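You operate a simulated robot arm through the tools that you are given. There is no shell and no other tool. Be economical: measure what you need, move in short steps, check, and stop when the job is done.

Carry out the task below with a simulated robot arm. There is one attempt and no reset: what you move stays moved.

TASK
Clear up after painting: wipe the drips, bin the rag, fold the cloth.
Fine: the drips are on the mat; use the beige rag; it goes in the red bin and the bin lid is shut; the white cloth is folded over and pressed flat. What is to be rubbed or washed off counts as gone when no trace of it is left.

The check looks at the end state, three seconds after you hand in, the way a careful person would. Anything else that was tipped, shoved, dropped, spilled or broken makes it a failure. Lids that push on must go on centred and level and be pressed home; caps that screw on are set level and turned clockwise until they are tight. Flat cloth is picked up by pressing the open fingertips on it (5 to 10 N) and closing them slowly along it; thin cloth reads only 2 to 8 mm in the jaws.

THE ROBOT
A 7-joint arm with a two-finger parallel gripper, fixed in place. Base frame: the origin is at the foot of the arm, x ahead of it, y to its left, z up. Lengths are in m, angles in rad, forces in N, time in s.
With the tool pointing down near the work surface it reaches from about 0.34 to 0.78 m from the base axis. Its first joint turns from -2.897 to 2.897 rad. Payload 3.91 kg.
The tool frame sits at the grasp point between the pads (the TCP): z along the fingers, y along the line on which they close. The tips reach 0.03 m beyond it. The gripper opens to 0.11 m. The fingers are 0.02 m wide and 0.01 m thick; the gripper's body (0.048 by 0.112 m) begins 0.055 m behind the TCP.
Orientation is told as [roll, pitch, yaw] about the base's x, y, z axes, in that order, counted from this pose: with the fingers straight down and closing along the base's y, the tool's x points along the base's -x, its y along +y and its z along -z.

THE INTERFACE
- The arm moves only by the tool arm_command. Its argument "series" is a list of rows, each an object (a shift or turn left out is 0, a gripper value left out holds the last) with "offset": the shift along the tool's x, y, z in units of 40 mm (1.0 is 40 mm), a list of three; "rot": the turn, a rotation vector about the tool's x, y, z in units of 5 degrees (1.0 is 5 degrees), a list of three; "claw": the gripper command, from -1 (fully open) to 1 (shut), values between in proportion. In form: [{"offset": [tx, ty, tz], "rot": [rx, ry, rz], "claw": claw}, ...]. A call has 1 to 12 rows; each row shifts and turns the commanded pose from where the row before left it, along the tool's axes as they then stand. A call with a number of a shift or a turn outside -1 to 1 is refused whole. Rows are played at 5 a second. More than 0.05 m and 0.15 rad between two rows, or a gripper value outside its range, and nothing of the call is played. Where a pose cannot be reached the arm comes as near as it can. A force on the tool above 40 N (or 10 N above the force at the start of the call, whichever is more), or a blocked arm, ends the call early, and 0.2 s more pass. The fingers move at their own pace (about 0.153 m/s each) and stop on an object; they squeeze with about 41 N. The grip force told is the motor's: it shows also when the fingers shut on nothing. Time passes only in rows, and 0.2 s behind the last, so rows that do not move let the fingers close. The reply holds the time, the measured pose of the TCP, the force on the tool along the base axes, the opening and the grip force, in the units named above and with some noise, with the torque about the TCP (base axes, N m) and any sound that the robot's microphone picked up.
- Cameras (640 x 400 px; columns grow to the right, rows downward): "scene" is fixed at [0.2215, -0.498, 1.5837]; the picture's right is [0.71, -0.71, 0.00], its down [-0.54, -0.54, -0.65] and it looks along [0.46, 0.46, -0.76] (base axes); focal length 312 px, centre (320, 200). "wrist" rides on the gripper at [0.077, 0.007, -0.114] in the tool frame; the picture's right is [-0.09, 1.00, 0.00], its down [-0.80, -0.07, -0.59] and it looks along [-0.59, -0.05, 0.80] (tool axes); focal length 270 px, centre (320, 200). There is no depth. A picture from a camera that has moved, and an enlarged one, comes with that camera's place and axes in the base frame and with its lens.
- capture(camera): a new picture of that camera. The clock stands still meanwhile.
- slide_trunk(by): slides the trunk up (or, below 0, down) by that many m; the arm rides with it, the base frame stays. It gives what a move gives, with no picture.
- inspect(camera, box): a new picture of the part [left, top, right, bottom] of that camera's present view, enlarged. The clock stands still meanwhile.
- close_job(): hands the job in; it is judged then, once.

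Work in short steps. Places have to be worked out from the pictures, the camera data and where the tool is seen: move nearer, look again, correct. Check each grasp and each placing, and mend what went wrong. You have 120 turns and 76 pictures in all, those below and enlarged ones among them. Open the gripper and draw the arm clear of the work before you hand the job in, unless the task says otherwise; then end with one line.

The tools are called after ">>>" as name(argument=value, ...) on one line, values as JSON. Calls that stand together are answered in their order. arm_command: Moves the arm, as the interface text tells. Its arguments: {"type":"object","properties":{"series":{"type":"array","items":{"type":"object","properties":{"offset":{"type":"array","items":{"type":"number"}},"rot":{"type":"array","items":{"type":"number"}},"claw":{"type":"number"}}}}},"required":["series"]} The other tools are called the same way: slide_trunk (by) slides the trunk up or down; capture (camera) takes a picture; inspect (camera, box) takes an enlarged picture of a part of a camera's view; close_job () hands the job in.

At the start:

```text
clock: 0.0
eef_pos: [0.3971, 0.0191, 1.2478]
ee_rot: [0.0, 0.001, 0.001]
force: [0.6, 0.2, 0.4]
torque: [-0.03, -0.01, 0.05]
grip_width: 0.11
finger_force: 0.0
trunk travel left (down, up): [-0.575, 0.035]
```

scene: 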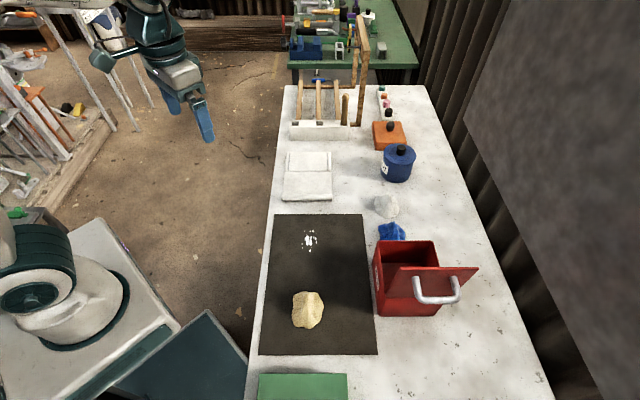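
wrist: 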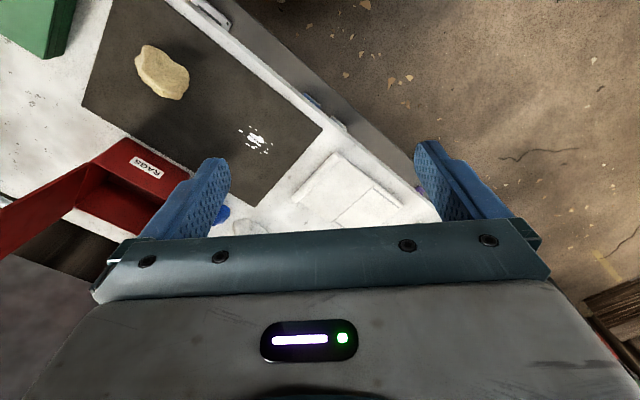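

I estimate the table top at z≈0.83, the drips near (0.54,-0.13) and the rag near (0.40,-0.28). I'll look closer at the work area before moving.

>>> inspect(camera="scene", box=[240, 200, 500, 362])

>>> inspect(camera="scene", box=[260, 70, 440, 215])

```text
2.46 times, centred on (370, 281) of scene
camera zoom: at [0.2215, -0.498, 1.5837], right [0.71, -0.71, 0.0], down [-0.54, -0.54, -0.65], along [0.46, 0.46, -0.76], focal length 768 px, centre (197, 1)
```

zoom: 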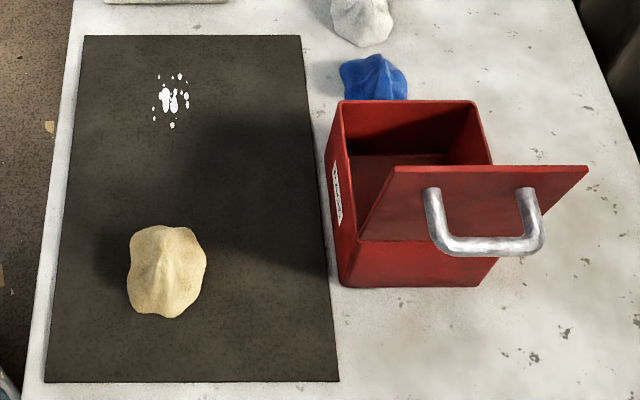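

```text
2.76 times, centred on (350, 142) of scene
camera zoom: at [0.2215, -0.498, 1.5837], right [0.71, -0.71, 0.0], down [-0.54, -0.54, -0.65], along [0.46, 0.46, -0.76], focal length 861 px, centre (237, 359)
```

zoom: 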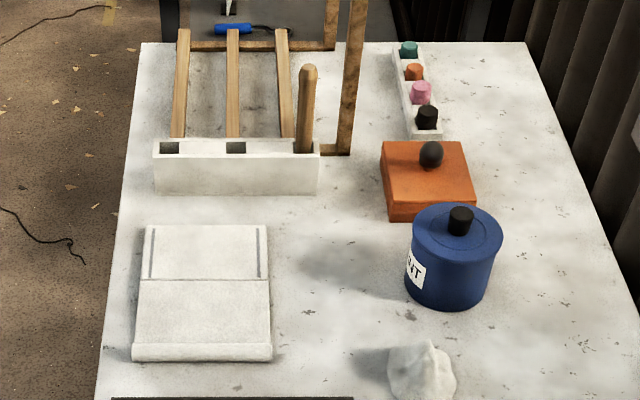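

The lid is hinged on the bin's near edge and leans slightly back; its rim is at z≈0.945 and the bin centre is near (0.61,-0.40). I'll lower the trunk so the arm can work at table height. The TCP is off the table edge there, so it's clear.

>>> slide_trunk(by=-0.28)

```text
clock: 2.8
eef_pos: [0.3966, 0.0189, 0.9685]
ee_rot: [0.0, 0.0, -0.001]
force: [-0.3, 0.8, -0.4]
torque: [0.02, 0.01, -0.02]
grip_width: 0.1099
finger_force: 0.0
trunk travel left (down, up): [-0.295, 0.315]
```

Next I'll move over the rag, near (0.40,-0.28), staying high.

>>> arm_command(series=[{"offset": [0, -0.92, 0]}, {"offset": [0, -0.92, 0]}, {"offset": [0, -0.92, 0]}, {"offset": [0, -0.92, 0]}, {"offset": [0, -0.92, 0]}, {"offset": [0, -0.92, 0]}, {"offset": [0, -0.92, 0]}, {"offset": [0, -0.92, 0]}])

>>> arm_command(series=[{"rot": [0, 0, -1]}, {"rot": [0, 0, -1]}, {"rot": [0, 0, -1]}, {"rot": [0, 0, -1]}, {"rot": [0, 0, -1]}, {"rot": [0, 0, -1]}, {"rot": [0, 0, -1]}, {"rot": [0, 0, -1]}, {"rot": [0, 0, -1]}])

>>> capture(camera="wrist")

>>> capture(camera="scene")

```text
clock: 4.6
eef_pos: [0.3966, -0.2761, 0.9709]
ee_rot: [-0.001, 0.002, 0.002]
force: [-0.4, -0.7, -0.2]
torque: [0.01, -0.01, 0.0]
grip_width: 0.1098
finger_force: 0.1
trunk travel left (down, up): [-0.295, 0.315]
```

```text
clock: 6.6
eef_pos: [0.3962, -0.2754, 0.9686]
ee_rot: [-0.001, 0.001, 0.787]
force: [0.0, 0.4, -0.6]
torque: [0.02, 0.02, 0.0]
grip_width: 0.1103
finger_force: 0.0
trunk travel left (down, up): [-0.295, 0.315]
```

```text
71 pictures are left
camera wrist: at [0.3375, -0.3253, 1.0823], right [-0.64, 0.77, 0.0], down [0.62, 0.52, 0.59], along [0.45, 0.38, -0.8], focal length 270 px, centre (320, 200)
```

wrist: 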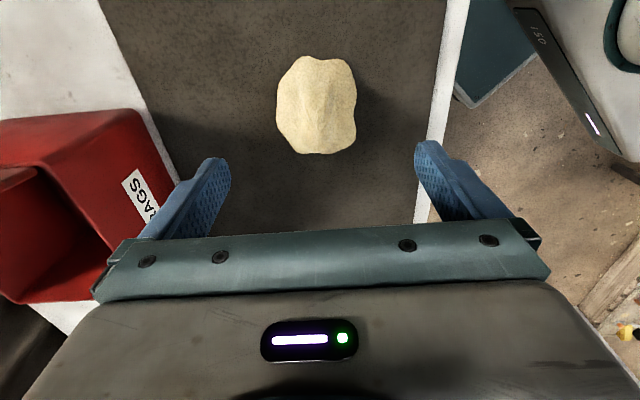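

```text
70 pictures are left
```

scene: 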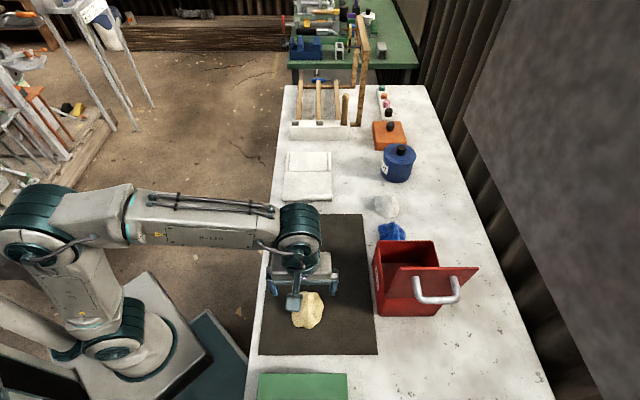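

The rag lies at about (0.396,-0.280), nearly under the TCP. I'll nudge over it and lower most of the way.

>>> arm_command(series=[{"offset": [0.05, -0.07, 0.6]}, {"offset": [0, 0, 0.6]}, {"offset": [0, 0, 0.6]}, {"offset": [0, 0, 0.4]}, {}])

>>> capture(camera="wrist")

```text
clock: 7.8
eef_pos: [0.3975, -0.2779, 0.8792]
ee_rot: [-0.001, -0.001, 0.785]
force: [-0.4, 0.5, 0.8]
torque: [0.03, -0.03, -0.01]
grip_width: 0.11
finger_force: 0.1
trunk travel left (down, up): [-0.295, 0.315]
```

```text
69 pictures are left
camera wrist: at [0.3379, -0.3277, 0.9932], right [-0.64, 0.77, 0.0], down [0.62, 0.52, 0.59], along [0.46, 0.38, -0.8], focal length 270 px, centre (320, 200)
```

wrist: 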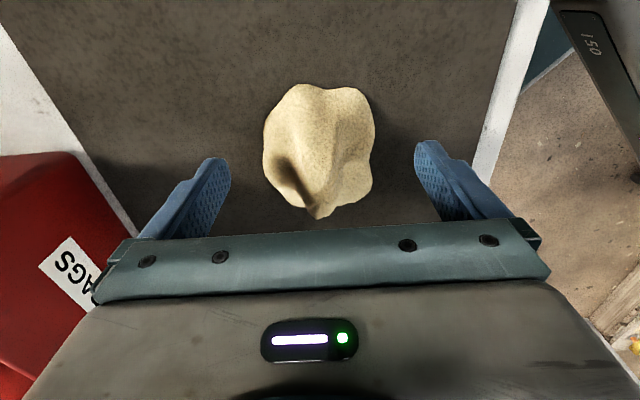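

The rag is centred between the fingers, so I'll step down gently to feel for the mat.

>>> arm_command(series=[{"offset": [0, 0, 0.1]}, {"offset": [0, 0, 0.1]}, {"offset": [0, 0, 0.1]}, {}])

>>> arm_command(series=[{"offset": [0, 0, 0.07]}, {"offset": [0, 0, 0.07]}, {}])

```text
clock: 8.8
eef_pos: [0.3983, -0.2795, 0.8693]
ee_rot: [0.0, 0.001, 0.784]
force: [0.2, 0.4, 0.1]
torque: [0.01, -0.01, 0.0]
grip_width: 0.1103
finger_force: 0.1
trunk travel left (down, up): [-0.295, 0.315]
```

```text
clock: 9.6
eef_pos: [0.3972, -0.2791, 0.862]
ee_rot: [-0.001, 0.0, 0.785]
force: [0.1, 0.2, -0.5]
torque: [0.04, -0.03, 0.02]
grip_width: 0.1101
finger_force: 0.1
trunk travel left (down, up): [-0.295, 0.315]
```

No contact yet; I'll keep stepping down.

>>> arm_command(series=[{"offset": [0, 0, 0.07]}, {"offset": [0, 0, 0.07]}, {}])

>>> arm_command(series=[{"offset": [0, 0, 0.05]}, {"offset": [0, 0, 0.05]}, {}])

```text
clock: 10.4
eef_pos: [0.3976, -0.279, 0.8583]
ee_rot: [-0.001, 0.0, 0.786]
force: [-0.6, -0.2, -0.2]
torque: [-0.01, -0.01, 0.01]
grip_width: 0.1103
finger_force: 0.2
trunk travel left (down, up): [-0.295, 0.315]
```

```text
clock: 11.2
eef_pos: [0.3974, -0.2789, 0.8542]
ee_rot: [0.0, 0.001, 0.787]
force: [1.3, 0.0, 3.9]
torque: [0.11, 0.13, -0.01]
grip_width: 0.11
finger_force: 0.1
trunk travel left (down, up): [-0.295, 0.315]
```

The tips touch at TCP z≈0.854, putting the mat at about z 0.824. I'll raise about 10 mm so rag sticks out below the tips, then close.

>>> arm_command(series=[{"offset": [0, 0, -0.3]}, {"claw": 0}, {"claw": 0.5}, {"claw": 1}, {"claw": 1}, {"claw": 1}, {"claw": 1}])

>>> capture(camera="wrist")

```text
clock: 12.8
eef_pos: [0.3972, -0.2778, 0.8671]
ee_rot: [-0.004, -0.001, 0.786]
force: [3.3, -1.7, 28.3]
torque: [-0.19, 0.15, -0.17]
grip_width: 0.0491
finger_force: 41.3
trunk travel left (down, up): [-0.295, 0.315]
```

```text
68 pictures are left
camera wrist: at [0.3373, -0.3285, 0.9804], right [-0.64, 0.77, 0.0], down [0.61, 0.52, 0.6], along [0.46, 0.38, -0.8], focal length 270 px, centre (320, 200)
```

wrist: 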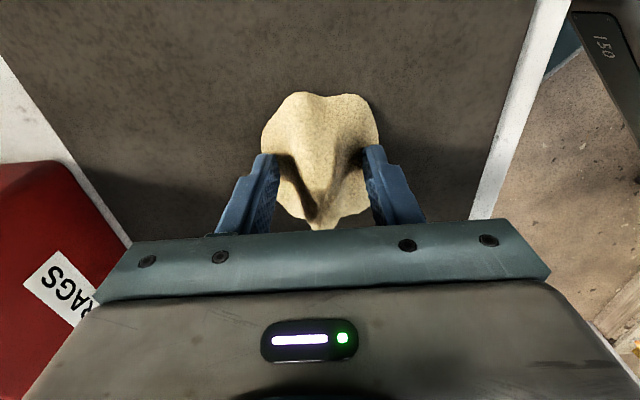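

The rag is gripped at 49 mm wide and bearing on the mat. I'll lift it and check.

>>> arm_command(series=[{"offset": [0, 0, -0.3]}, {"offset": [0, 0, -0.7]}, {"offset": [0, 0, -0.7]}, {"offset": [0, 0, -0.7]}, {}])

>>> capture(camera="wrist")

>>> inspect(camera="scene", box=[240, 200, 400, 350])

```text
clock: 14.0
eef_pos: [0.3972, -0.279, 0.9604]
ee_rot: [0.001, 0.001, 0.786]
force: [-1.2, 0.7, -1.4]
torque: [-0.03, 0.0, -0.01]
grip_width: 0.0236
finger_force: 41.2
trunk travel left (down, up): [-0.295, 0.315]
```

```text
67 pictures are left
camera wrist: at [0.3377, -0.3297, 1.0731], right [-0.64, 0.77, 0.0], down [0.62, 0.52, 0.59], along [0.46, 0.38, -0.8], focal length 270 px, centre (320, 200)
```

wrist: 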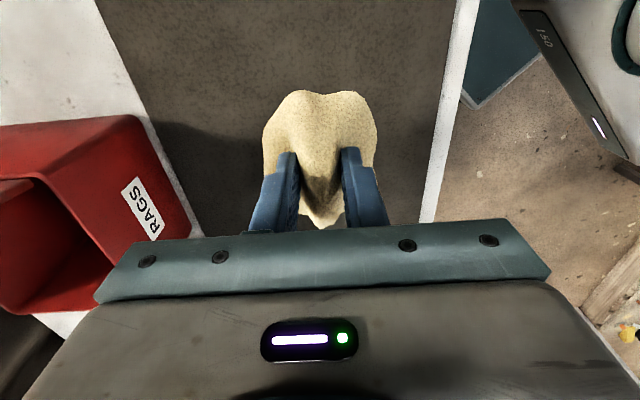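

```text
2.67 times, centred on (320, 275) of scene
camera zoom: at [0.2215, -0.498, 1.5837], right [0.71, -0.71, 0.0], down [-0.54, -0.54, -0.65], along [0.46, 0.46, -0.76], focal length 832 px, centre (320, 0)
```

zoom: 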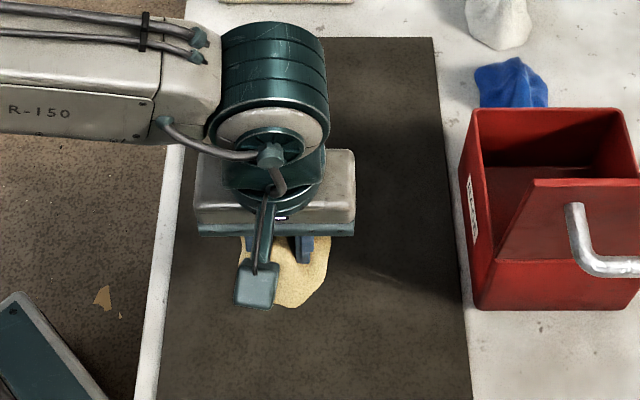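

The rag is held. Drips are centred near (0.551,-0.123), so I'll move 0.2 m along the table direction toward them.

>>> arm_command(series=[{"offset": [-1, 0, 0]}, {"offset": [-1, 0, 0]}, {"offset": [-1, 0, 0]}, {"offset": [-1, 0, 0]}, {}])

>>> capture(camera="wrist")

>>> capture(camera="scene")

```text
clock: 15.2
eef_pos: [0.5128, -0.1682, 0.961]
ee_rot: [-0.002, 0.001, 0.785]
force: [-0.2, 0.8, -1.1]
torque: [-0.01, 0.04, 0.02]
grip_width: 0.0231
finger_force: 40.9
trunk travel left (down, up): [-0.295, 0.315]
```

```text
65 pictures are left
camera wrist: at [0.4539, -0.2174, 1.0756], right [-0.64, 0.77, 0.0], down [0.62, 0.52, 0.59], along [0.46, 0.38, -0.8], focal length 270 px, centre (320, 200)
```

wrist: 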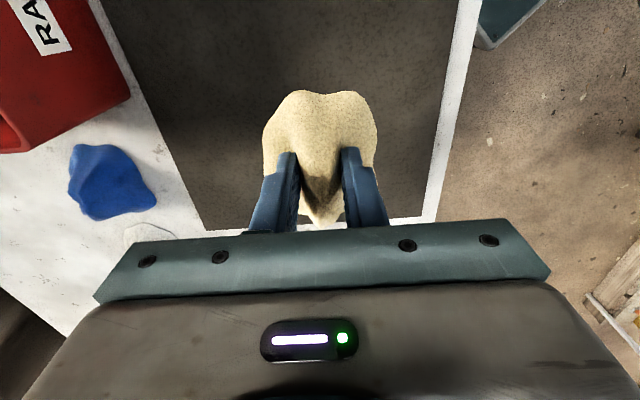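

```text
64 pictures are left
```

scene: 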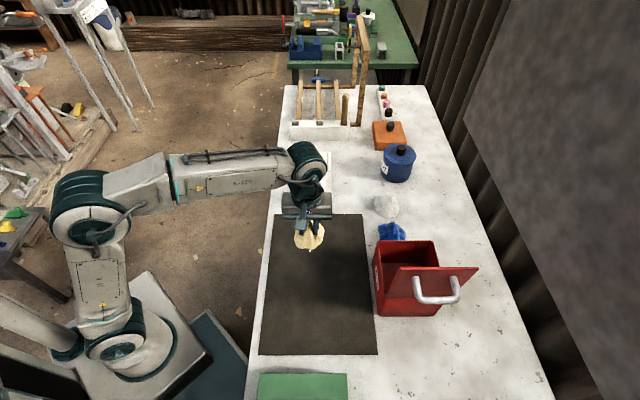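

The drips are hidden under the rag. I'll lower toward their near edge and feel for contact.

>>> arm_command(series=[{"offset": [0, 0.1, 0.6]}, {"offset": [0, 0, 0.6]}, {"offset": [0, 0, 0.5]}, {"offset": [0, 0, 0.2]}, {}])

>>> arm_command(series=[{"offset": [0, 0, 0.1]}, {"offset": [0, 0, 0.1]}, {}])

```text
clock: 16.4
eef_pos: [0.5089, -0.1614, 0.8849]
ee_rot: [0.0, 0.0, 0.786]
force: [-0.1, 0.3, -0.5]
torque: [-0.01, 0.03, -0.01]
grip_width: 0.0231
finger_force: 40.6
trunk travel left (down, up): [-0.295, 0.315]
```

```text
clock: 17.2
eef_pos: [0.5085, -0.1611, 0.8784]
ee_rot: [0.001, 0.0, 0.785]
force: [0.3, 0.5, -0.5]
torque: [-0.01, -0.02, 0.0]
grip_width: 0.0231
finger_force: 41.1
trunk travel left (down, up): [-0.295, 0.315]
```

Still free; I'll step down further.

>>> arm_command(series=[{"offset": [0, 0, 0.1]}, {"offset": [0, 0, 0.1]}, {}])

>>> arm_command(series=[{"offset": [0, 0, 0.1]}, {}])

```text
clock: 18.0
eef_pos: [0.509, -0.1624, 0.8721]
ee_rot: [-0.003, -0.002, 0.786]
force: [3.0, 2.2, 15.6]
torque: [-0.07, 0.37, 0.0]
grip_width: 0.0232
finger_force: 41.1
trunk travel left (down, up): [-0.295, 0.315]
```

```text
clock: 18.5
eef_pos: [0.5082, -0.1624, 0.8716]
ee_rot: [-0.011, -0.004, 0.786]
force: [-6.1, 4.8, 17.6]
torque: [0.1, 0.89, -0.15]
grip_width: 0.023
finger_force: 40.8
trunk travel left (down, up): [-0.295, 0.315]
stopped in row 2: the force on the tool passed its limit at 43 N (the readings are from after the stop); the commanded pose is now the measured one
```

The rag is pressing on the mat at about 17 N. Now a first wiping stroke along the drips.

>>> arm_command(series=[{"offset": [-0.3, 0, 0]}, {"offset": [-0.3, 0, 0]}, {"offset": [-0.3, 0, 0]}, {"offset": [-0.3, 0, 0]}, {"offset": [-0.3, 0, 0]}, {"offset": [-0.3, 0, 0]}, {"offset": [-0.3, 0, 0]}, {"offset": [-0.3, 0, 0]}, {}])

>>> arm_command(series=[{"offset": [0.3, 0, 0]}, {"offset": [0.3, 0, 0]}, {"offset": [0.3, 0, 0]}, {"offset": [0.3, 0, 0]}, {"offset": [0.3, 0, 0]}, {"offset": [0.3, 0, 0]}, {"offset": [0.3, 0, 0]}, {"offset": [0.3, 0, 0]}, {}])

>>> inspect(camera="scene", box=[250, 190, 390, 290])

```text
clock: 20.5
eef_pos: [0.5752, -0.0956, 0.8725]
ee_rot: [-0.01, -0.008, 0.787]
force: [-8.6, -8.9, 20.3]
torque: [0.13, 0.49, 0.23]
grip_width: 0.0233
finger_force: 41.2
trunk travel left (down, up): [-0.295, 0.315]
```

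```text
clock: 22.5
eef_pos: [0.5083, -0.1626, 0.8717]
ee_rot: [-0.012, -0.003, 0.787]
force: [12.0, 9.8, 29.0]
torque: [0.85, -0.23, -0.17]
grip_width: 0.023
finger_force: 41.4
trunk travel left (down, up): [-0.295, 0.315]
```

```text
4.00 times, centred on (320, 240) of scene
camera zoom: at [0.2215, -0.498, 1.5837], right [0.71, -0.71, 0.0], down [-0.54, -0.54, -0.65], along [0.46, 0.46, -0.76], focal length 1248 px, centre (320, 40)
```

zoom: 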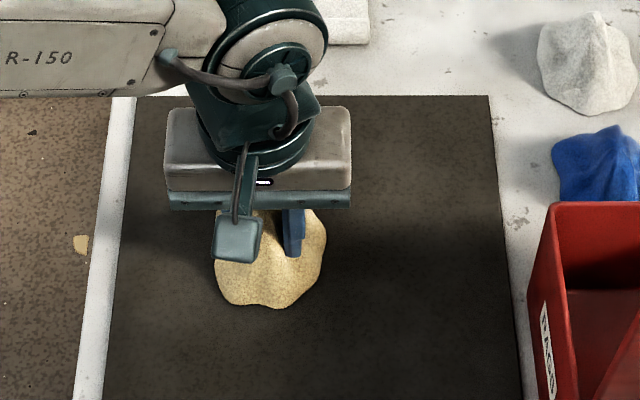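

Coverage looks right. I'll do another stroke pair offset to each side, then lift and look.

>>> arm_command(series=[{"offset": [0, 0.2, -0.05]}, {"offset": [-0.35, 0, 0]}, {"offset": [-0.35, 0, 0]}, {"offset": [-0.35, 0, 0]}, {"offset": [-0.35, 0, 0]}, {"offset": [-0.35, 0, 0]}, {"offset": [-0.35, 0, 0]}, {"offset": [-0.35, 0, 0]}, {"offset": [0, -0.2, 0]}, {"offset": [0, -0.2, 0]}])

>>> arm_command(series=[{"offset": [0.35, 0, 0]}, {"offset": [0.35, 0, 0]}, {"offset": [0.35, 0, 0]}, {"offset": [0.35, 0, 0]}, {"offset": [0.35, 0, 0]}, {"offset": [0.35, 0, 0]}, {"offset": [0.35, 0.2, 0]}])

>>> arm_command(series=[{"offset": [0, 0, -0.8]}, {"offset": [0, 0, -0.8]}, {"offset": [0.8, 0, -0.8]}, {"offset": [1, 0, -0.8]}, {"offset": [1, 0, 0]}, {"offset": [0.8, 0, 0]}, {}])

>>> inspect(camera="scene", box=[250, 190, 390, 290])

>>> capture(camera="wrist")

```text
clock: 24.7
eef_pos: [0.5844, -0.0979, 0.8716]
ee_rot: [-0.007, -0.006, 0.787]
force: [-2.4, 3.7, 4.5]
torque: [0.21, 0.36, -0.17]
grip_width: 0.0233
finger_force: 40.8
trunk travel left (down, up): [-0.295, 0.315]
```

```text
clock: 26.3
eef_pos: [0.511, -0.1637, 0.8725]
ee_rot: [-0.009, -0.003, 0.785]
force: [0.3, -0.1, -0.9]
torque: [0.02, -0.02, -0.06]
grip_width: 0.0234
finger_force: 41.1
trunk travel left (down, up): [-0.295, 0.315]
```

```text
refused: row 4 steps farther than a row can; nothing moved
```

```text
4.00 times, centred on (320, 240) of scene
camera zoom: at [0.2215, -0.498, 1.5837], right [0.71, -0.71, 0.0], down [-0.54, -0.54, -0.65], along [0.46, 0.46, -0.76], focal length 1248 px, centre (320, 40)
```

zoom: 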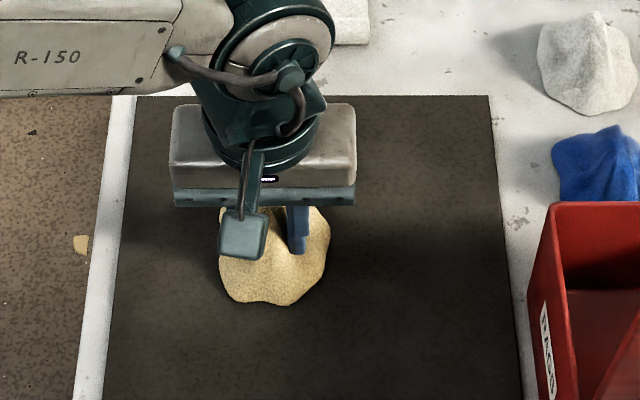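

```text
61 pictures are left
camera wrist: at [0.4502, -0.2131, 0.9857], right [-0.64, 0.77, -0.01], down [0.61, 0.52, 0.6], along [0.46, 0.38, -0.8], focal length 270 px, centre (320, 200)
```

wrist: 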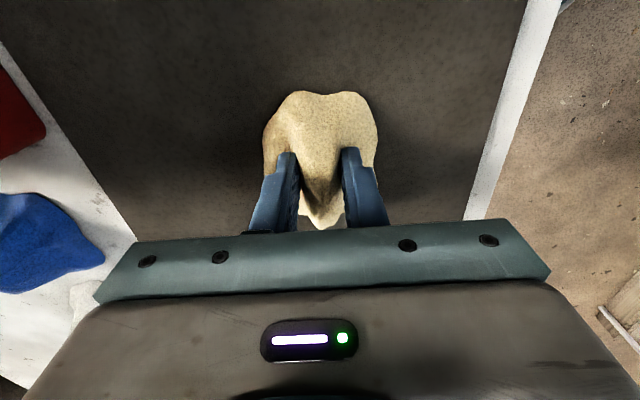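

One row was too long and refused; I'll redo the lift with shorter rows and back off so the spot is visible.

>>> arm_command(series=[{"offset": [0, 0, -0.8]}, {"offset": [0, 0, -0.8]}, {"offset": [0, 0, -0.8]}, {"offset": [0.9, 0, 0]}, {"offset": [0.9, 0, 0]}, {"offset": [0.9, 0, 0]}, {"offset": [0.9, 0, 0]}, {}])

>>> inspect(camera="scene", box=[250, 190, 390, 290])

>>> inspect(camera="wrist", box=[160, 60, 480, 260])

```text
clock: 28.1
eef_pos: [0.406, -0.261, 0.9665]
ee_rot: [-0.009, -0.005, 0.786]
force: [0.0, 0.0, -0.4]
torque: [0.01, -0.05, -0.03]
grip_width: 0.0234
finger_force: 41.2
trunk travel left (down, up): [-0.295, 0.315]
```

```text
4.00 times, centred on (320, 240) of scene
camera zoom: at [0.2215, -0.498, 1.5837], right [0.71, -0.71, 0.0], down [-0.54, -0.54, -0.65], along [0.46, 0.46, -0.76], focal length 1248 px, centre (320, 40)
```

zoom: 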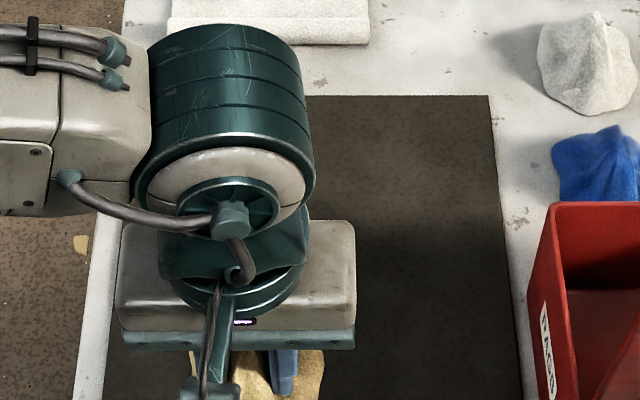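

```text
2.00 times, centred on (320, 160) of wrist
camera zoom: at [0.3453, -0.3109, 1.0807], right [-0.64, 0.77, -0.01], down [0.61, 0.52, 0.6], along [0.46, 0.38, -0.8], focal length 541 px, centre (320, 280)
```

zoom: 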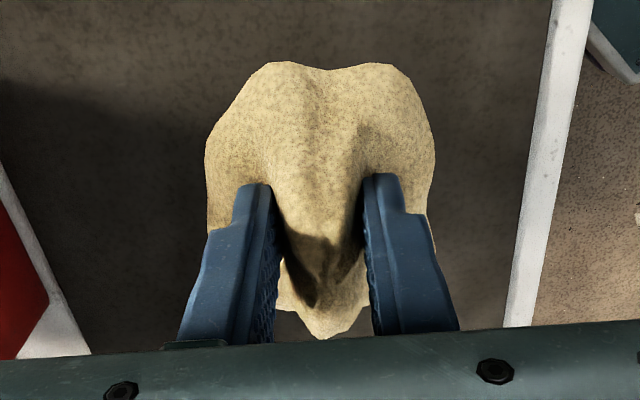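

The arm hides the spot. I'll raise and turn the gripper -90° so the wrist camera stays clear of the lid when I go over the bin; then the mat will be visible.

>>> arm_command(series=[{"offset": [0, 0, -0.7], "rot": [0, 0, 1]}, {"offset": [0, 0, -0.7], "rot": [0, 0, 1]}, {"offset": [0, 0, -0.7], "rot": [0, 0, 1]}, {"rot": [0, 0, 1]}, {"rot": [0, 0, 1]}, {"rot": [0, 0, 1]}, {"rot": [0, 0, 1]}, {"rot": [0, 0, 1]}, {"rot": [0, 0, 1]}, {"rot": [0, 0, 1]}, {"rot": [0, 0, 1]}, {"rot": [0, 0, 1]}])

>>> arm_command(series=[{"rot": [0, 0, 1]}, {"rot": [0, 0, 1]}, {"rot": [0, 0, 1]}, {"rot": [0, 0, 1]}, {"rot": [0, 0, 1]}, {"rot": [0, 0, 1]}, {}])

>>> capture(camera="wrist")

>>> capture(camera="scene")

```text
clock: 30.7
eef_pos: [0.4064, -0.2641, 1.0507]
ee_rot: [-0.001, -0.011, -0.262]
force: [0.4, -0.9, -0.9]
torque: [0.02, 0.0, -0.02]
grip_width: 0.0235
finger_force: 40.5
trunk travel left (down, up): [-0.295, 0.315]
```

```text
clock: 32.3
eef_pos: [0.4064, -0.266, 1.0522]
ee_rot: [0.003, -0.01, -0.785]
force: [0.1, 0.0, -1.0]
torque: [0.0, 0.0, 0.02]
grip_width: 0.0231
finger_force: 41.0
trunk travel left (down, up): [-0.295, 0.315]
```

```text
58 pictures are left
camera wrist: at [0.3553, -0.2051, 1.1648], right [0.77, 0.64, 0.0], down [0.51, -0.61, 0.6], along [0.39, -0.46, -0.8], focal length 270 px, centre (320, 200)
```

wrist: 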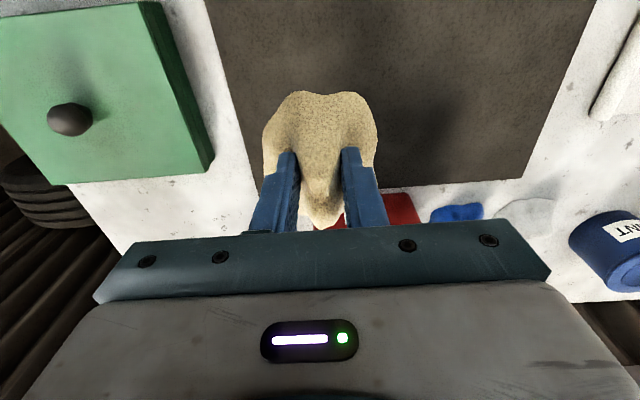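

```text
57 pictures are left
```

scene: 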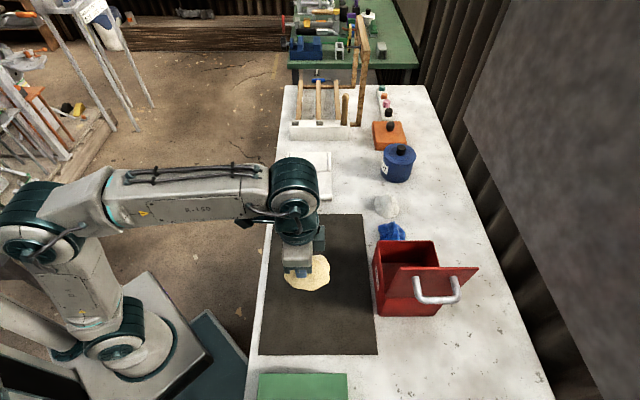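

The drip area should now be in the wrist view's upper right, so I'll enlarge it.

>>> inspect(camera="wrist", box=[370, 0, 610, 150])

>>> inspect(camera="scene", box=[360, 230, 490, 330])

```text
2.67 times, centred on (490, 75) of wrist
camera zoom: at [0.3553, -0.2051, 1.1648], right [0.77, 0.64, 0.0], down [0.51, -0.61, 0.6], along [0.39, -0.46, -0.8], focal length 721 px, centre (-133, 533)
```

zoom: 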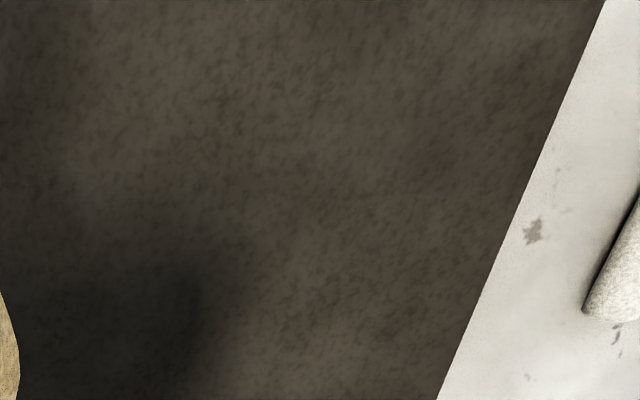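

```text
4.00 times, centred on (425, 280) of scene
camera zoom: at [0.2215, -0.498, 1.5837], right [0.71, -0.71, 0.0], down [-0.54, -0.54, -0.65], along [0.46, 0.46, -0.76], focal length 1248 px, centre (-100, -120)
```

zoom: 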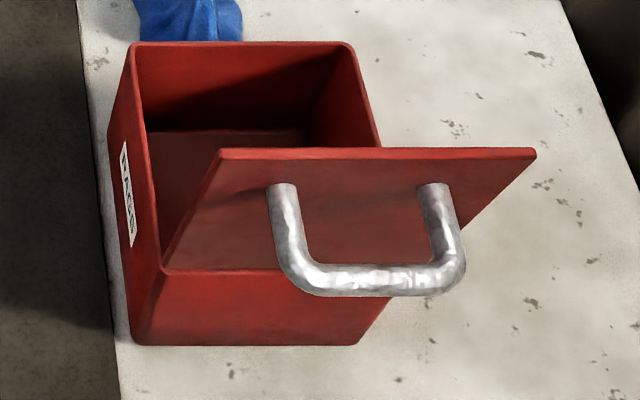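

The mat is clean. Next I'll move over the bin centre at about (0.620,-0.400), staying high at z≈1.05.

>>> arm_command(series=[{"offset": [0, 0.71, 0]}, {"offset": [0, 0.71, 0]}, {"offset": [-0.875, 0, 0]}, {"offset": [-0.875, 0, 0]}, {"offset": [-0.875, 0, 0]}, {"offset": [-0.875, 0, 0]}, {"offset": [-0.875, 0, 0]}, {"offset": [-0.875, 0, 0]}, {"offset": [-0.875, 0, 0]}, {}])

>>> capture(camera="wrist")

>>> capture(camera="scene")

```text
clock: 34.5
eef_pos: [0.5575, -0.3418, 1.0518]
ee_rot: [0.003, -0.006, -0.783]
force: [0.8, -0.5, -0.5]
torque: [-0.02, 0.01, -0.02]
grip_width: 0.0232
finger_force: 40.9
out of reach, approached as far as the arm can: row 7, 8, 9
trunk travel left (down, up): [-0.295, 0.315]
```

```text
54 pictures are left
camera wrist: at [0.508, -0.2837, 1.1653], right [0.77, 0.64, 0.0], down [0.51, -0.61, 0.6], along [0.39, -0.46, -0.8], focal length 270 px, centre (320, 200)
```

wrist: 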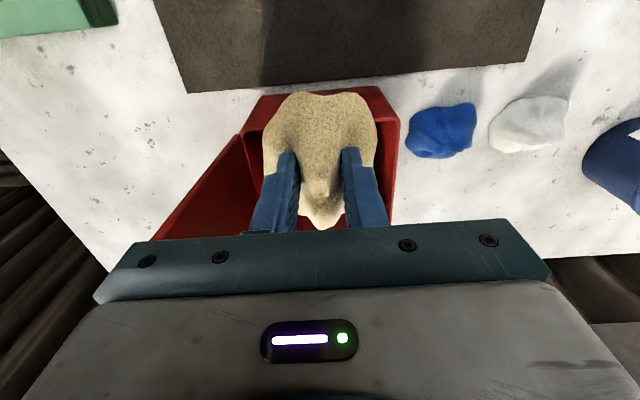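

```text
53 pictures are left
```

scene: 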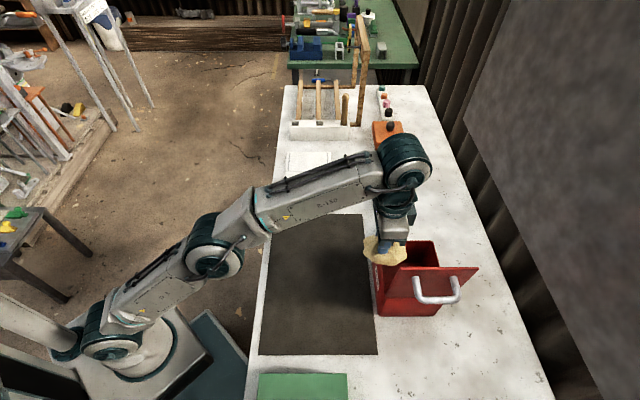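

The reach ran short because the arm sits low relative to this height. I'll raise the trunk 0.25 m and then come down with the arm for more reach.

>>> slide_trunk(by=0.27)

>>> arm_command(series=[{"offset": [0, 0, 0.9]}, {"offset": [0, 0, 0.9]}, {"offset": [0, 0, 0.9]}, {"offset": [0, 0, 0.9]}, {"offset": [0, 0, 0.9]}, {"offset": [0, 0, 0.9]}, {"offset": [0, 0, 0.9]}, {}])

```text
clock: 37.2
eef_pos: [0.5593, -0.3435, 1.3215]
ee_rot: [0.005, -0.009, -0.786]
force: [-0.4, -0.5, -0.3]
torque: [0.03, 0.04, 0.02]
grip_width: 0.0234
finger_force: 40.7
trunk travel left (down, up): [-0.565, 0.045]
```

```text
clock: 39.0
eef_pos: [0.5614, -0.3417, 1.0705]
ee_rot: [0.003, -0.01, -0.783]
force: [-0.1, 0.2, 0.1]
torque: [0.0, 0.0, -0.03]
grip_width: 0.0233
finger_force: 41.5
trunk travel left (down, up): [-0.565, 0.045]
```

Now the remaining 0.082 m toward the bin centre.

>>> arm_command(series=[{"offset": [-0.69, 0, 0]}, {"offset": [-0.69, 0, 0]}, {"offset": [-0.69, 0, 0]}, {}])

>>> capture(camera="scene")

>>> capture(camera="wrist")

```text
clock: 40.0
eef_pos: [0.6202, -0.3979, 1.0712]
ee_rot: [0.004, -0.008, -0.782]
force: [0.5, 0.6, -1.0]
torque: [-0.01, -0.01, 0.01]
grip_width: 0.023
finger_force: 41.0
trunk travel left (down, up): [-0.565, 0.045]
```

```text
52 pictures are left
```

scene: 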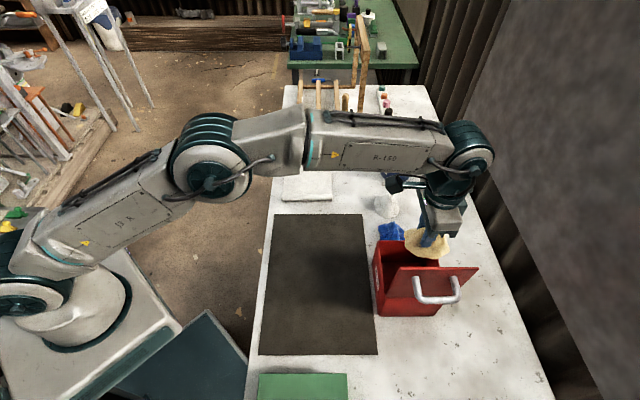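

```text
51 pictures are left
camera wrist: at [0.5701, -0.3401, 1.1847], right [0.77, 0.64, 0.0], down [0.51, -0.61, 0.6], along [0.39, -0.46, -0.8], focal length 270 px, centre (320, 200)
```

wrist: 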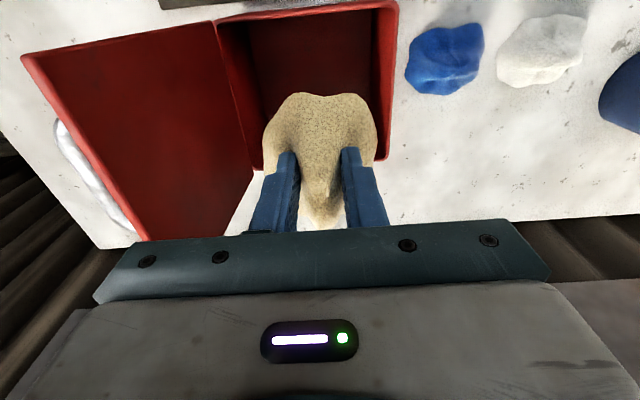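

The bin is centred at about u=0.15, v=0.72, matching the TCP. I'll lower the rag into it, watching the force.

>>> arm_command(series=[{"offset": [0, -0.1, 0.6]}, {"offset": [0, 0, 0.6]}, {"offset": [0, 0, 0.6]}, {"offset": [0, 0, 0.6]}, {"offset": [0, 0, 0.6]}, {"offset": [0, 0, 0.4]}, {}])

>>> inspect(camera="scene", box=[350, 180, 510, 330])

```text
clock: 41.6
eef_pos: [0.6169, -0.4053, 0.9339]
ee_rot: [0.002, -0.006, -0.785]
force: [-0.7, 0.0, -0.3]
torque: [0.0, 0.03, 0.02]
grip_width: 0.0231
finger_force: 41.5
trunk travel left (down, up): [-0.565, 0.045]
```

```text
2.67 times, centred on (430, 255) of scene
camera zoom: at [0.2215, -0.498, 1.5837], right [0.71, -0.71, 0.0], down [-0.54, -0.54, -0.65], along [0.46, 0.46, -0.76], focal length 832 px, centre (27, 53)
```

zoom: 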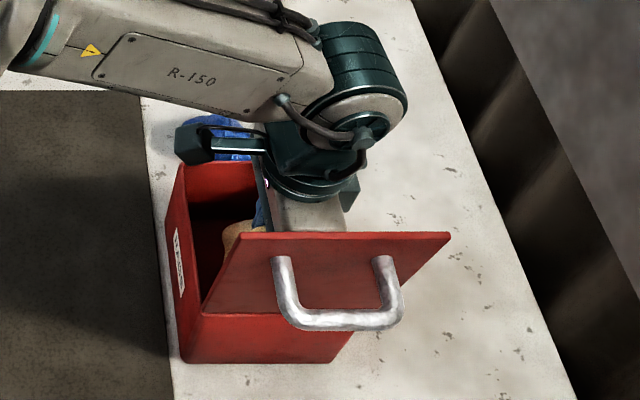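

The rag is inside the bin. I'll go 15 mm lower, open partly and lift straight out.

>>> arm_command(series=[{"offset": [0, 0, 0.4]}, {}, {"claw": 0.4}, {"claw": 0}, {"claw": -0.1}, {}, {"offset": [0, 0, -0.3]}, {"offset": [0, 0, -0.5]}, {"offset": [0, 0, -0.8]}, {"offset": [0, 0, -0.8]}, {"offset": [0, 0, -0.8]}, {"offset": [0, 0, -0.8]}])

>>> capture(camera="wrist")

```text
clock: 44.2
eef_pos: [0.6153, -0.4038, 1.0783]
ee_rot: [0.001, -0.008, -0.784]
force: [-0.7, -0.7, 1.1]
torque: [0.01, -0.03, 0.0]
grip_width: 0.0602
finger_force: 0.0
trunk travel left (down, up): [-0.565, 0.045]
```

```text
49 pictures are left
camera wrist: at [0.5648, -0.3442, 1.1914], right [0.77, 0.64, 0.0], down [0.51, -0.61, 0.6], along [0.39, -0.46, -0.8], focal length 270 px, centre (320, 200)
```

wrist: 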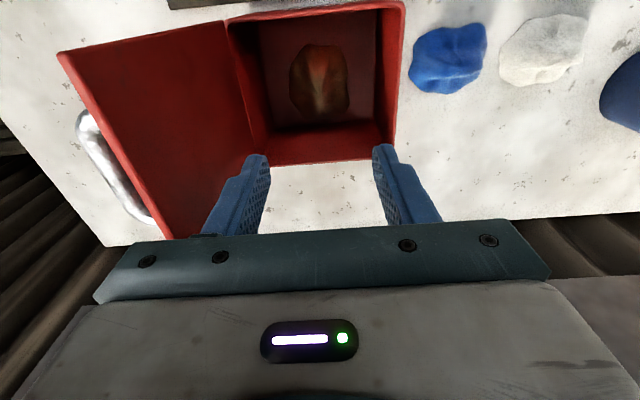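

The rag is in the bin. To shut the lid I'll go around behind it (the -u side), tips closed, and push the handle bar over. First rise above the lid and traverse.

>>> arm_command(series=[{"offset": [0, 0, -0.8], "claw": 1}, {"offset": [0, 0, -0.8]}, {"offset": [0, 0, -0.6]}, {"offset": [0, -0.9, 0]}, {"offset": [0, -0.9, 0]}, {"offset": [0, -0.9, 0]}, {"offset": [0, -0.9, 0]}, {"offset": [0, -0.9, 0]}, {"offset": [0, -0.9, 0]}, {}])

>>> capture(camera="wrist")

>>> capture(camera="scene")

```text
clock: 46.4
eef_pos: [0.4624, -0.5579, 1.1677]
ee_rot: [0.002, -0.01, -0.783]
force: [0.8, -0.1, -0.8]
torque: [0.0, 0.02, -0.01]
grip_width: 0.0001
finger_force: 37.2
trunk travel left (down, up): [-0.565, 0.045]
```

```text
48 pictures are left
camera wrist: at [0.4117, -0.4991, 1.2805], right [0.77, 0.64, 0.0], down [0.51, -0.61, 0.6], along [0.39, -0.46, -0.8], focal length 270 px, centre (320, 200)
```

wrist: 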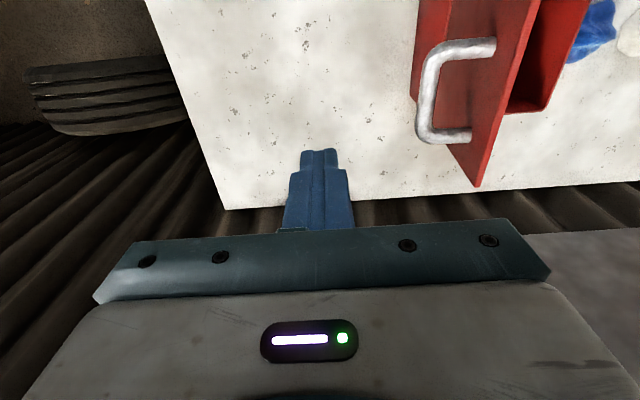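

```text
47 pictures are left
```

scene: 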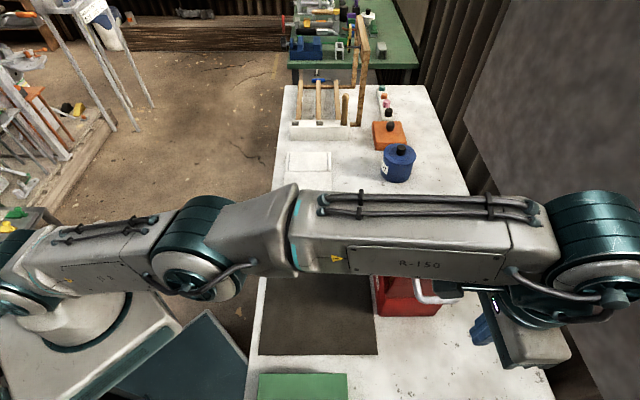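

Handle bar is at about u=0.02, v=0.72, z≈1.045, in line with the TCP's v. I'll lower to z≈1.055 behind the handle.

>>> arm_command(series=[{"offset": [0, 0, 0.7]}, {"offset": [0, 0, 0.7]}, {"offset": [0, 0, 0.7]}, {"offset": [0, 0, 0.7]}, {}])

>>> capture(camera="wrist")

```text
clock: 47.6
eef_pos: [0.4653, -0.5595, 1.0536]
ee_rot: [0.004, -0.011, -0.783]
force: [0.3, 0.4, -0.6]
torque: [0.0, 0.0, 0.0]
grip_width: 0.0001
finger_force: 37.8
trunk travel left (down, up): [-0.565, 0.045]
```

```text
46 pictures are left
camera wrist: at [0.4141, -0.5005, 1.1669], right [0.77, 0.64, 0.0], down [0.51, -0.61, 0.6], along [0.39, -0.46, -0.8], focal length 270 px, centre (320, 200)
```

wrist: 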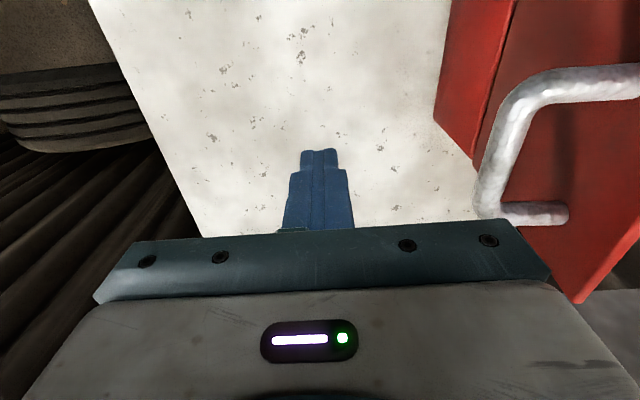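

The tips line up with the middle of the bar. Pushing slowly in +u.

>>> arm_command(series=[{"offset": [0, 0.5, 0]}, {"offset": [0, 0.5, 0]}, {"offset": [0, 0.5, 0]}, {"offset": [0, 0.3, 0]}, {"offset": [0, 0.3, 0]}, {"offset": [0, 0.3, 0]}, {}])

>>> capture(camera="wrist")

```text
clock: 49.2
eef_pos: [0.5359, -0.4861, 1.0511]
ee_rot: [0.007, 0.001, -0.78]
force: [-0.8, -0.6, 0.3]
torque: [-0.02, 0.05, 0.03]
grip_width: 0.0
finger_force: 37.5
trunk travel left (down, up): [-0.565, 0.045]
```

```text
45 pictures are left
camera wrist: at [0.4847, -0.4283, 1.1648], right [0.76, 0.65, 0.01], down [0.52, -0.62, 0.59], along [0.39, -0.45, -0.8], focal length 270 px, centre (320, 200)
```

wrist: 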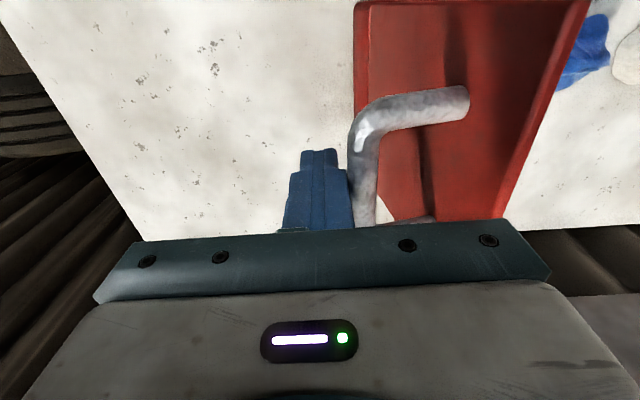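

The lid is swinging over and the force is low, so I'll keep pushing.

>>> arm_command(series=[{"offset": [0, 0.3, 0]}, {"offset": [0, 0.3, 0]}, {"offset": [0, 0.3, 0]}, {"offset": [0, 0.3, 0]}, {"offset": [0, 0.3, 0]}, {}])

>>> capture(camera="wrist")

```text
clock: 50.6
eef_pos: [0.5738, -0.4462, 1.0556]
ee_rot: [0.002, -0.009, -0.783]
force: [-0.9, 0.2, 0.3]
torque: [0.0, -0.02, 0.01]
grip_width: 0.0
finger_force: 37.7
trunk travel left (down, up): [-0.565, 0.045]
```

```text
44 pictures are left
camera wrist: at [0.5235, -0.3872, 1.1681], right [0.77, 0.64, 0.0], down [0.51, -0.61, 0.6], along [0.39, -0.46, -0.8], focal length 270 px, centre (320, 200)
```

wrist: 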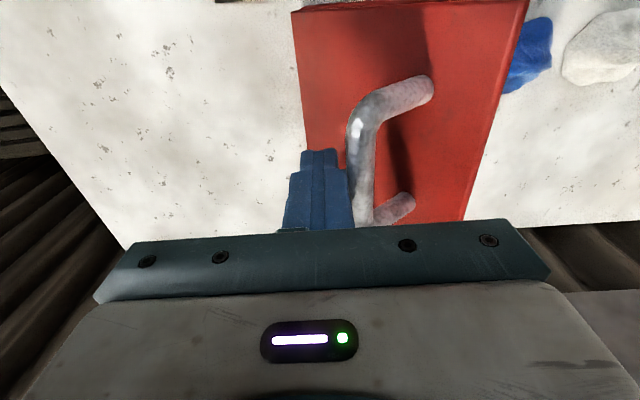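

The lid is past vertical. I'll continue along the arc, pushing on and slightly down.

>>> arm_command(series=[{"offset": [0, 0.3, 0.08]}, {"offset": [0, 0.3, 0.1]}, {"offset": [0, 0.3, 0.15]}, {"offset": [0, 0.3, 0.2]}, {}])

>>> capture(camera="wrist")

```text
clock: 51.8
eef_pos: [0.6089, -0.4149, 1.0332]
ee_rot: [0.004, -0.01, -0.784]
force: [-1.0, 0.5, -0.1]
torque: [0.01, -0.02, 0.01]
grip_width: 0.0
finger_force: 37.7
trunk travel left (down, up): [-0.565, 0.045]
```

```text
43 pictures are left
camera wrist: at [0.5581, -0.3553, 1.1462], right [0.77, 0.64, 0.0], down [0.51, -0.61, 0.6], along [0.39, -0.46, -0.8], focal length 270 px, centre (320, 200)
```

wrist: 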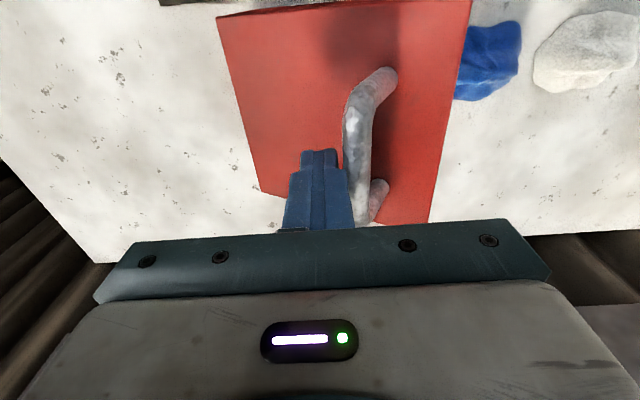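

The lid follows the finger with a stiff hinge. I'll come over the top and press the bar down from above.

>>> arm_command(series=[{"offset": [0, -0.2, 0]}, {"offset": [0, 0, -0.9]}, {"offset": [0, 0, -0.4]}, {"offset": [0, 0.7, 0]}, {"offset": [0, 0.7, 0]}, {}])

>>> capture(camera="wrist")

```text
clock: 53.2
eef_pos: [0.6431, -0.3811, 1.0849]
ee_rot: [0.003, -0.007, -0.785]
force: [-0.6, 0.2, 0.3]
torque: [0.04, -0.01, 0.03]
grip_width: 0.0
finger_force: 38.2
trunk travel left (down, up): [-0.565, 0.045]
```

```text
42 pictures are left
camera wrist: at [0.5923, -0.3213, 1.198], right [0.77, 0.64, 0.0], down [0.51, -0.61, 0.6], along [0.39, -0.46, -0.8], focal length 270 px, centre (320, 200)
```

wrist: 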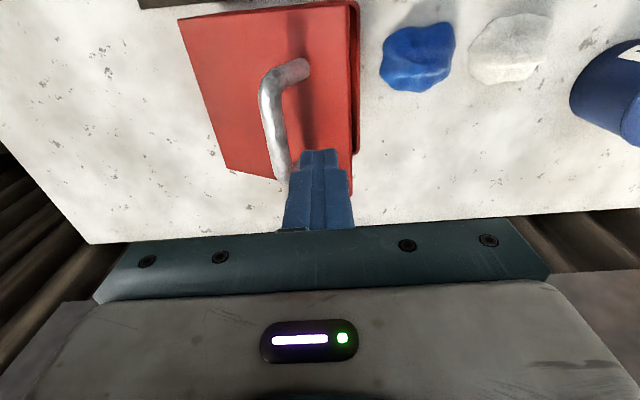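

The tips are over the lid between the bar and its free edge. I'll lower onto it with a slight outward drift so the bar doesn't hit the fingers.

>>> arm_command(series=[{"offset": [0, 0.25, 0.4]}, {"offset": [0, 0, 0.4]}, {"offset": [0, 0.0, 0.4]}, {"offset": [0, 0.1, 0.25]}, {"offset": [0, 0.1, 0.25]}, {"offset": [0, 0.1, 0.25]}, {}])

>>> capture(camera="wrist")

>>> inspect(camera="scene", box=[350, 180, 510, 330])

```text
clock: 54.8
eef_pos: [0.6588, -0.3626, 1.0068]
ee_rot: [0.003, -0.009, -0.783]
force: [-0.5, 0.3, -0.8]
torque: [0.01, 0.01, 0.0]
grip_width: 0.0
finger_force: 38.0
trunk travel left (down, up): [-0.565, 0.045]
```

```text
41 pictures are left
camera wrist: at [0.6079, -0.3038, 1.1194], right [0.77, 0.64, 0.0], down [0.51, -0.61, 0.6], along [0.39, -0.46, -0.8], focal length 270 px, centre (320, 200)
```

wrist: 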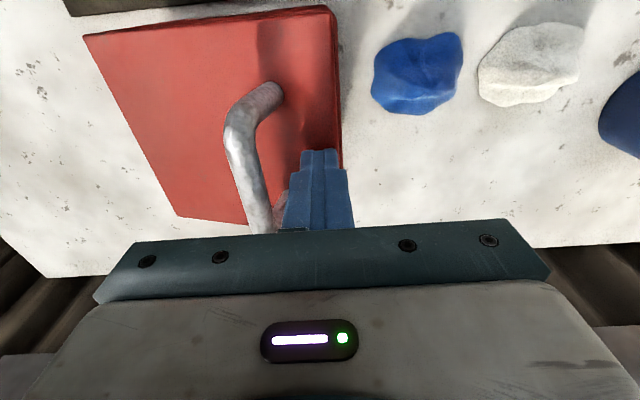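

```text
2.67 times, centred on (430, 255) of scene
camera zoom: at [0.2215, -0.498, 1.5837], right [0.71, -0.71, 0.0], down [-0.54, -0.54, -0.65], along [0.46, 0.46, -0.76], focal length 832 px, centre (27, 53)
```

zoom: 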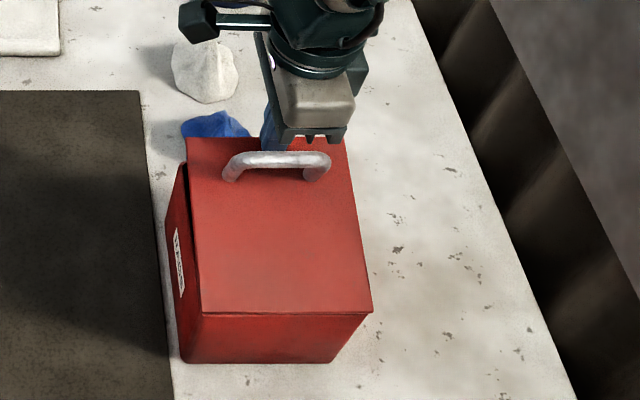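

The lid is nearly shut. I'll press on down gently at this spot until it seats.

>>> arm_command(series=[{"offset": [0, 0.07, 0.25]}, {"offset": [0, 0.07, 0.25]}, {"offset": [0, 0, 0.2]}, {"offset": [0, 0, 0.15]}, {}])

>>> inspect(camera="scene", box=[350, 180, 510, 330])

```text
clock: 56.0
eef_pos: [0.6622, -0.3584, 0.972]
ee_rot: [0.002, -0.008, -0.782]
force: [-1.3, 0.0, 0.0]
torque: [-0.02, 0.01, -0.01]
grip_width: 0.0
finger_force: 37.8
trunk travel left (down, up): [-0.565, 0.045]
```

```text
2.67 times, centred on (430, 255) of scene
camera zoom: at [0.2215, -0.498, 1.5837], right [0.71, -0.71, 0.0], down [-0.54, -0.54, -0.65], along [0.46, 0.46, -0.76], focal length 832 px, centre (27, 53)
```

zoom: 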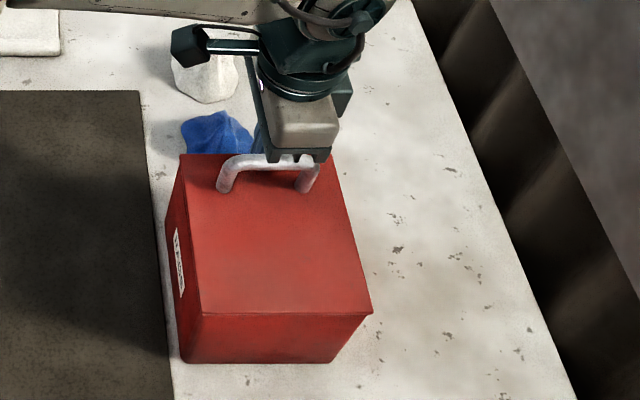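

Almost seated; a few more millimetres until the force rises.

>>> arm_command(series=[{"offset": [0, 0, 0.1]}, {"offset": [0, 0, 0.1]}, {}])

>>> arm_command(series=[{"offset": [0, 0, 0.08]}, {"offset": [0, 0, 0.08]}, {}])

```text
clock: 56.8
eef_pos: [0.6631, -0.3601, 0.9666]
ee_rot: [0.006, -0.012, -0.783]
force: [0.2, -0.6, 10.6]
torque: [0.01, 0.03, -0.04]
grip_width: 0.0
finger_force: 37.4
trunk travel left (down, up): [-0.565, 0.045]
```

```text
clock: 57.6
eef_pos: [0.6628, -0.3596, 0.9666]
ee_rot: [0.007, -0.022, -0.783]
force: [-7.1, 4.4, 16.0]
torque: [0.2, 0.34, -0.06]
grip_width: 0.0
finger_force: 38.5
trunk travel left (down, up): [-0.565, 0.045]
stopped in row 3: the force on the tool passed its limit at 41 N (the readings are from after the stop); the commanded pose is now the measured one
```

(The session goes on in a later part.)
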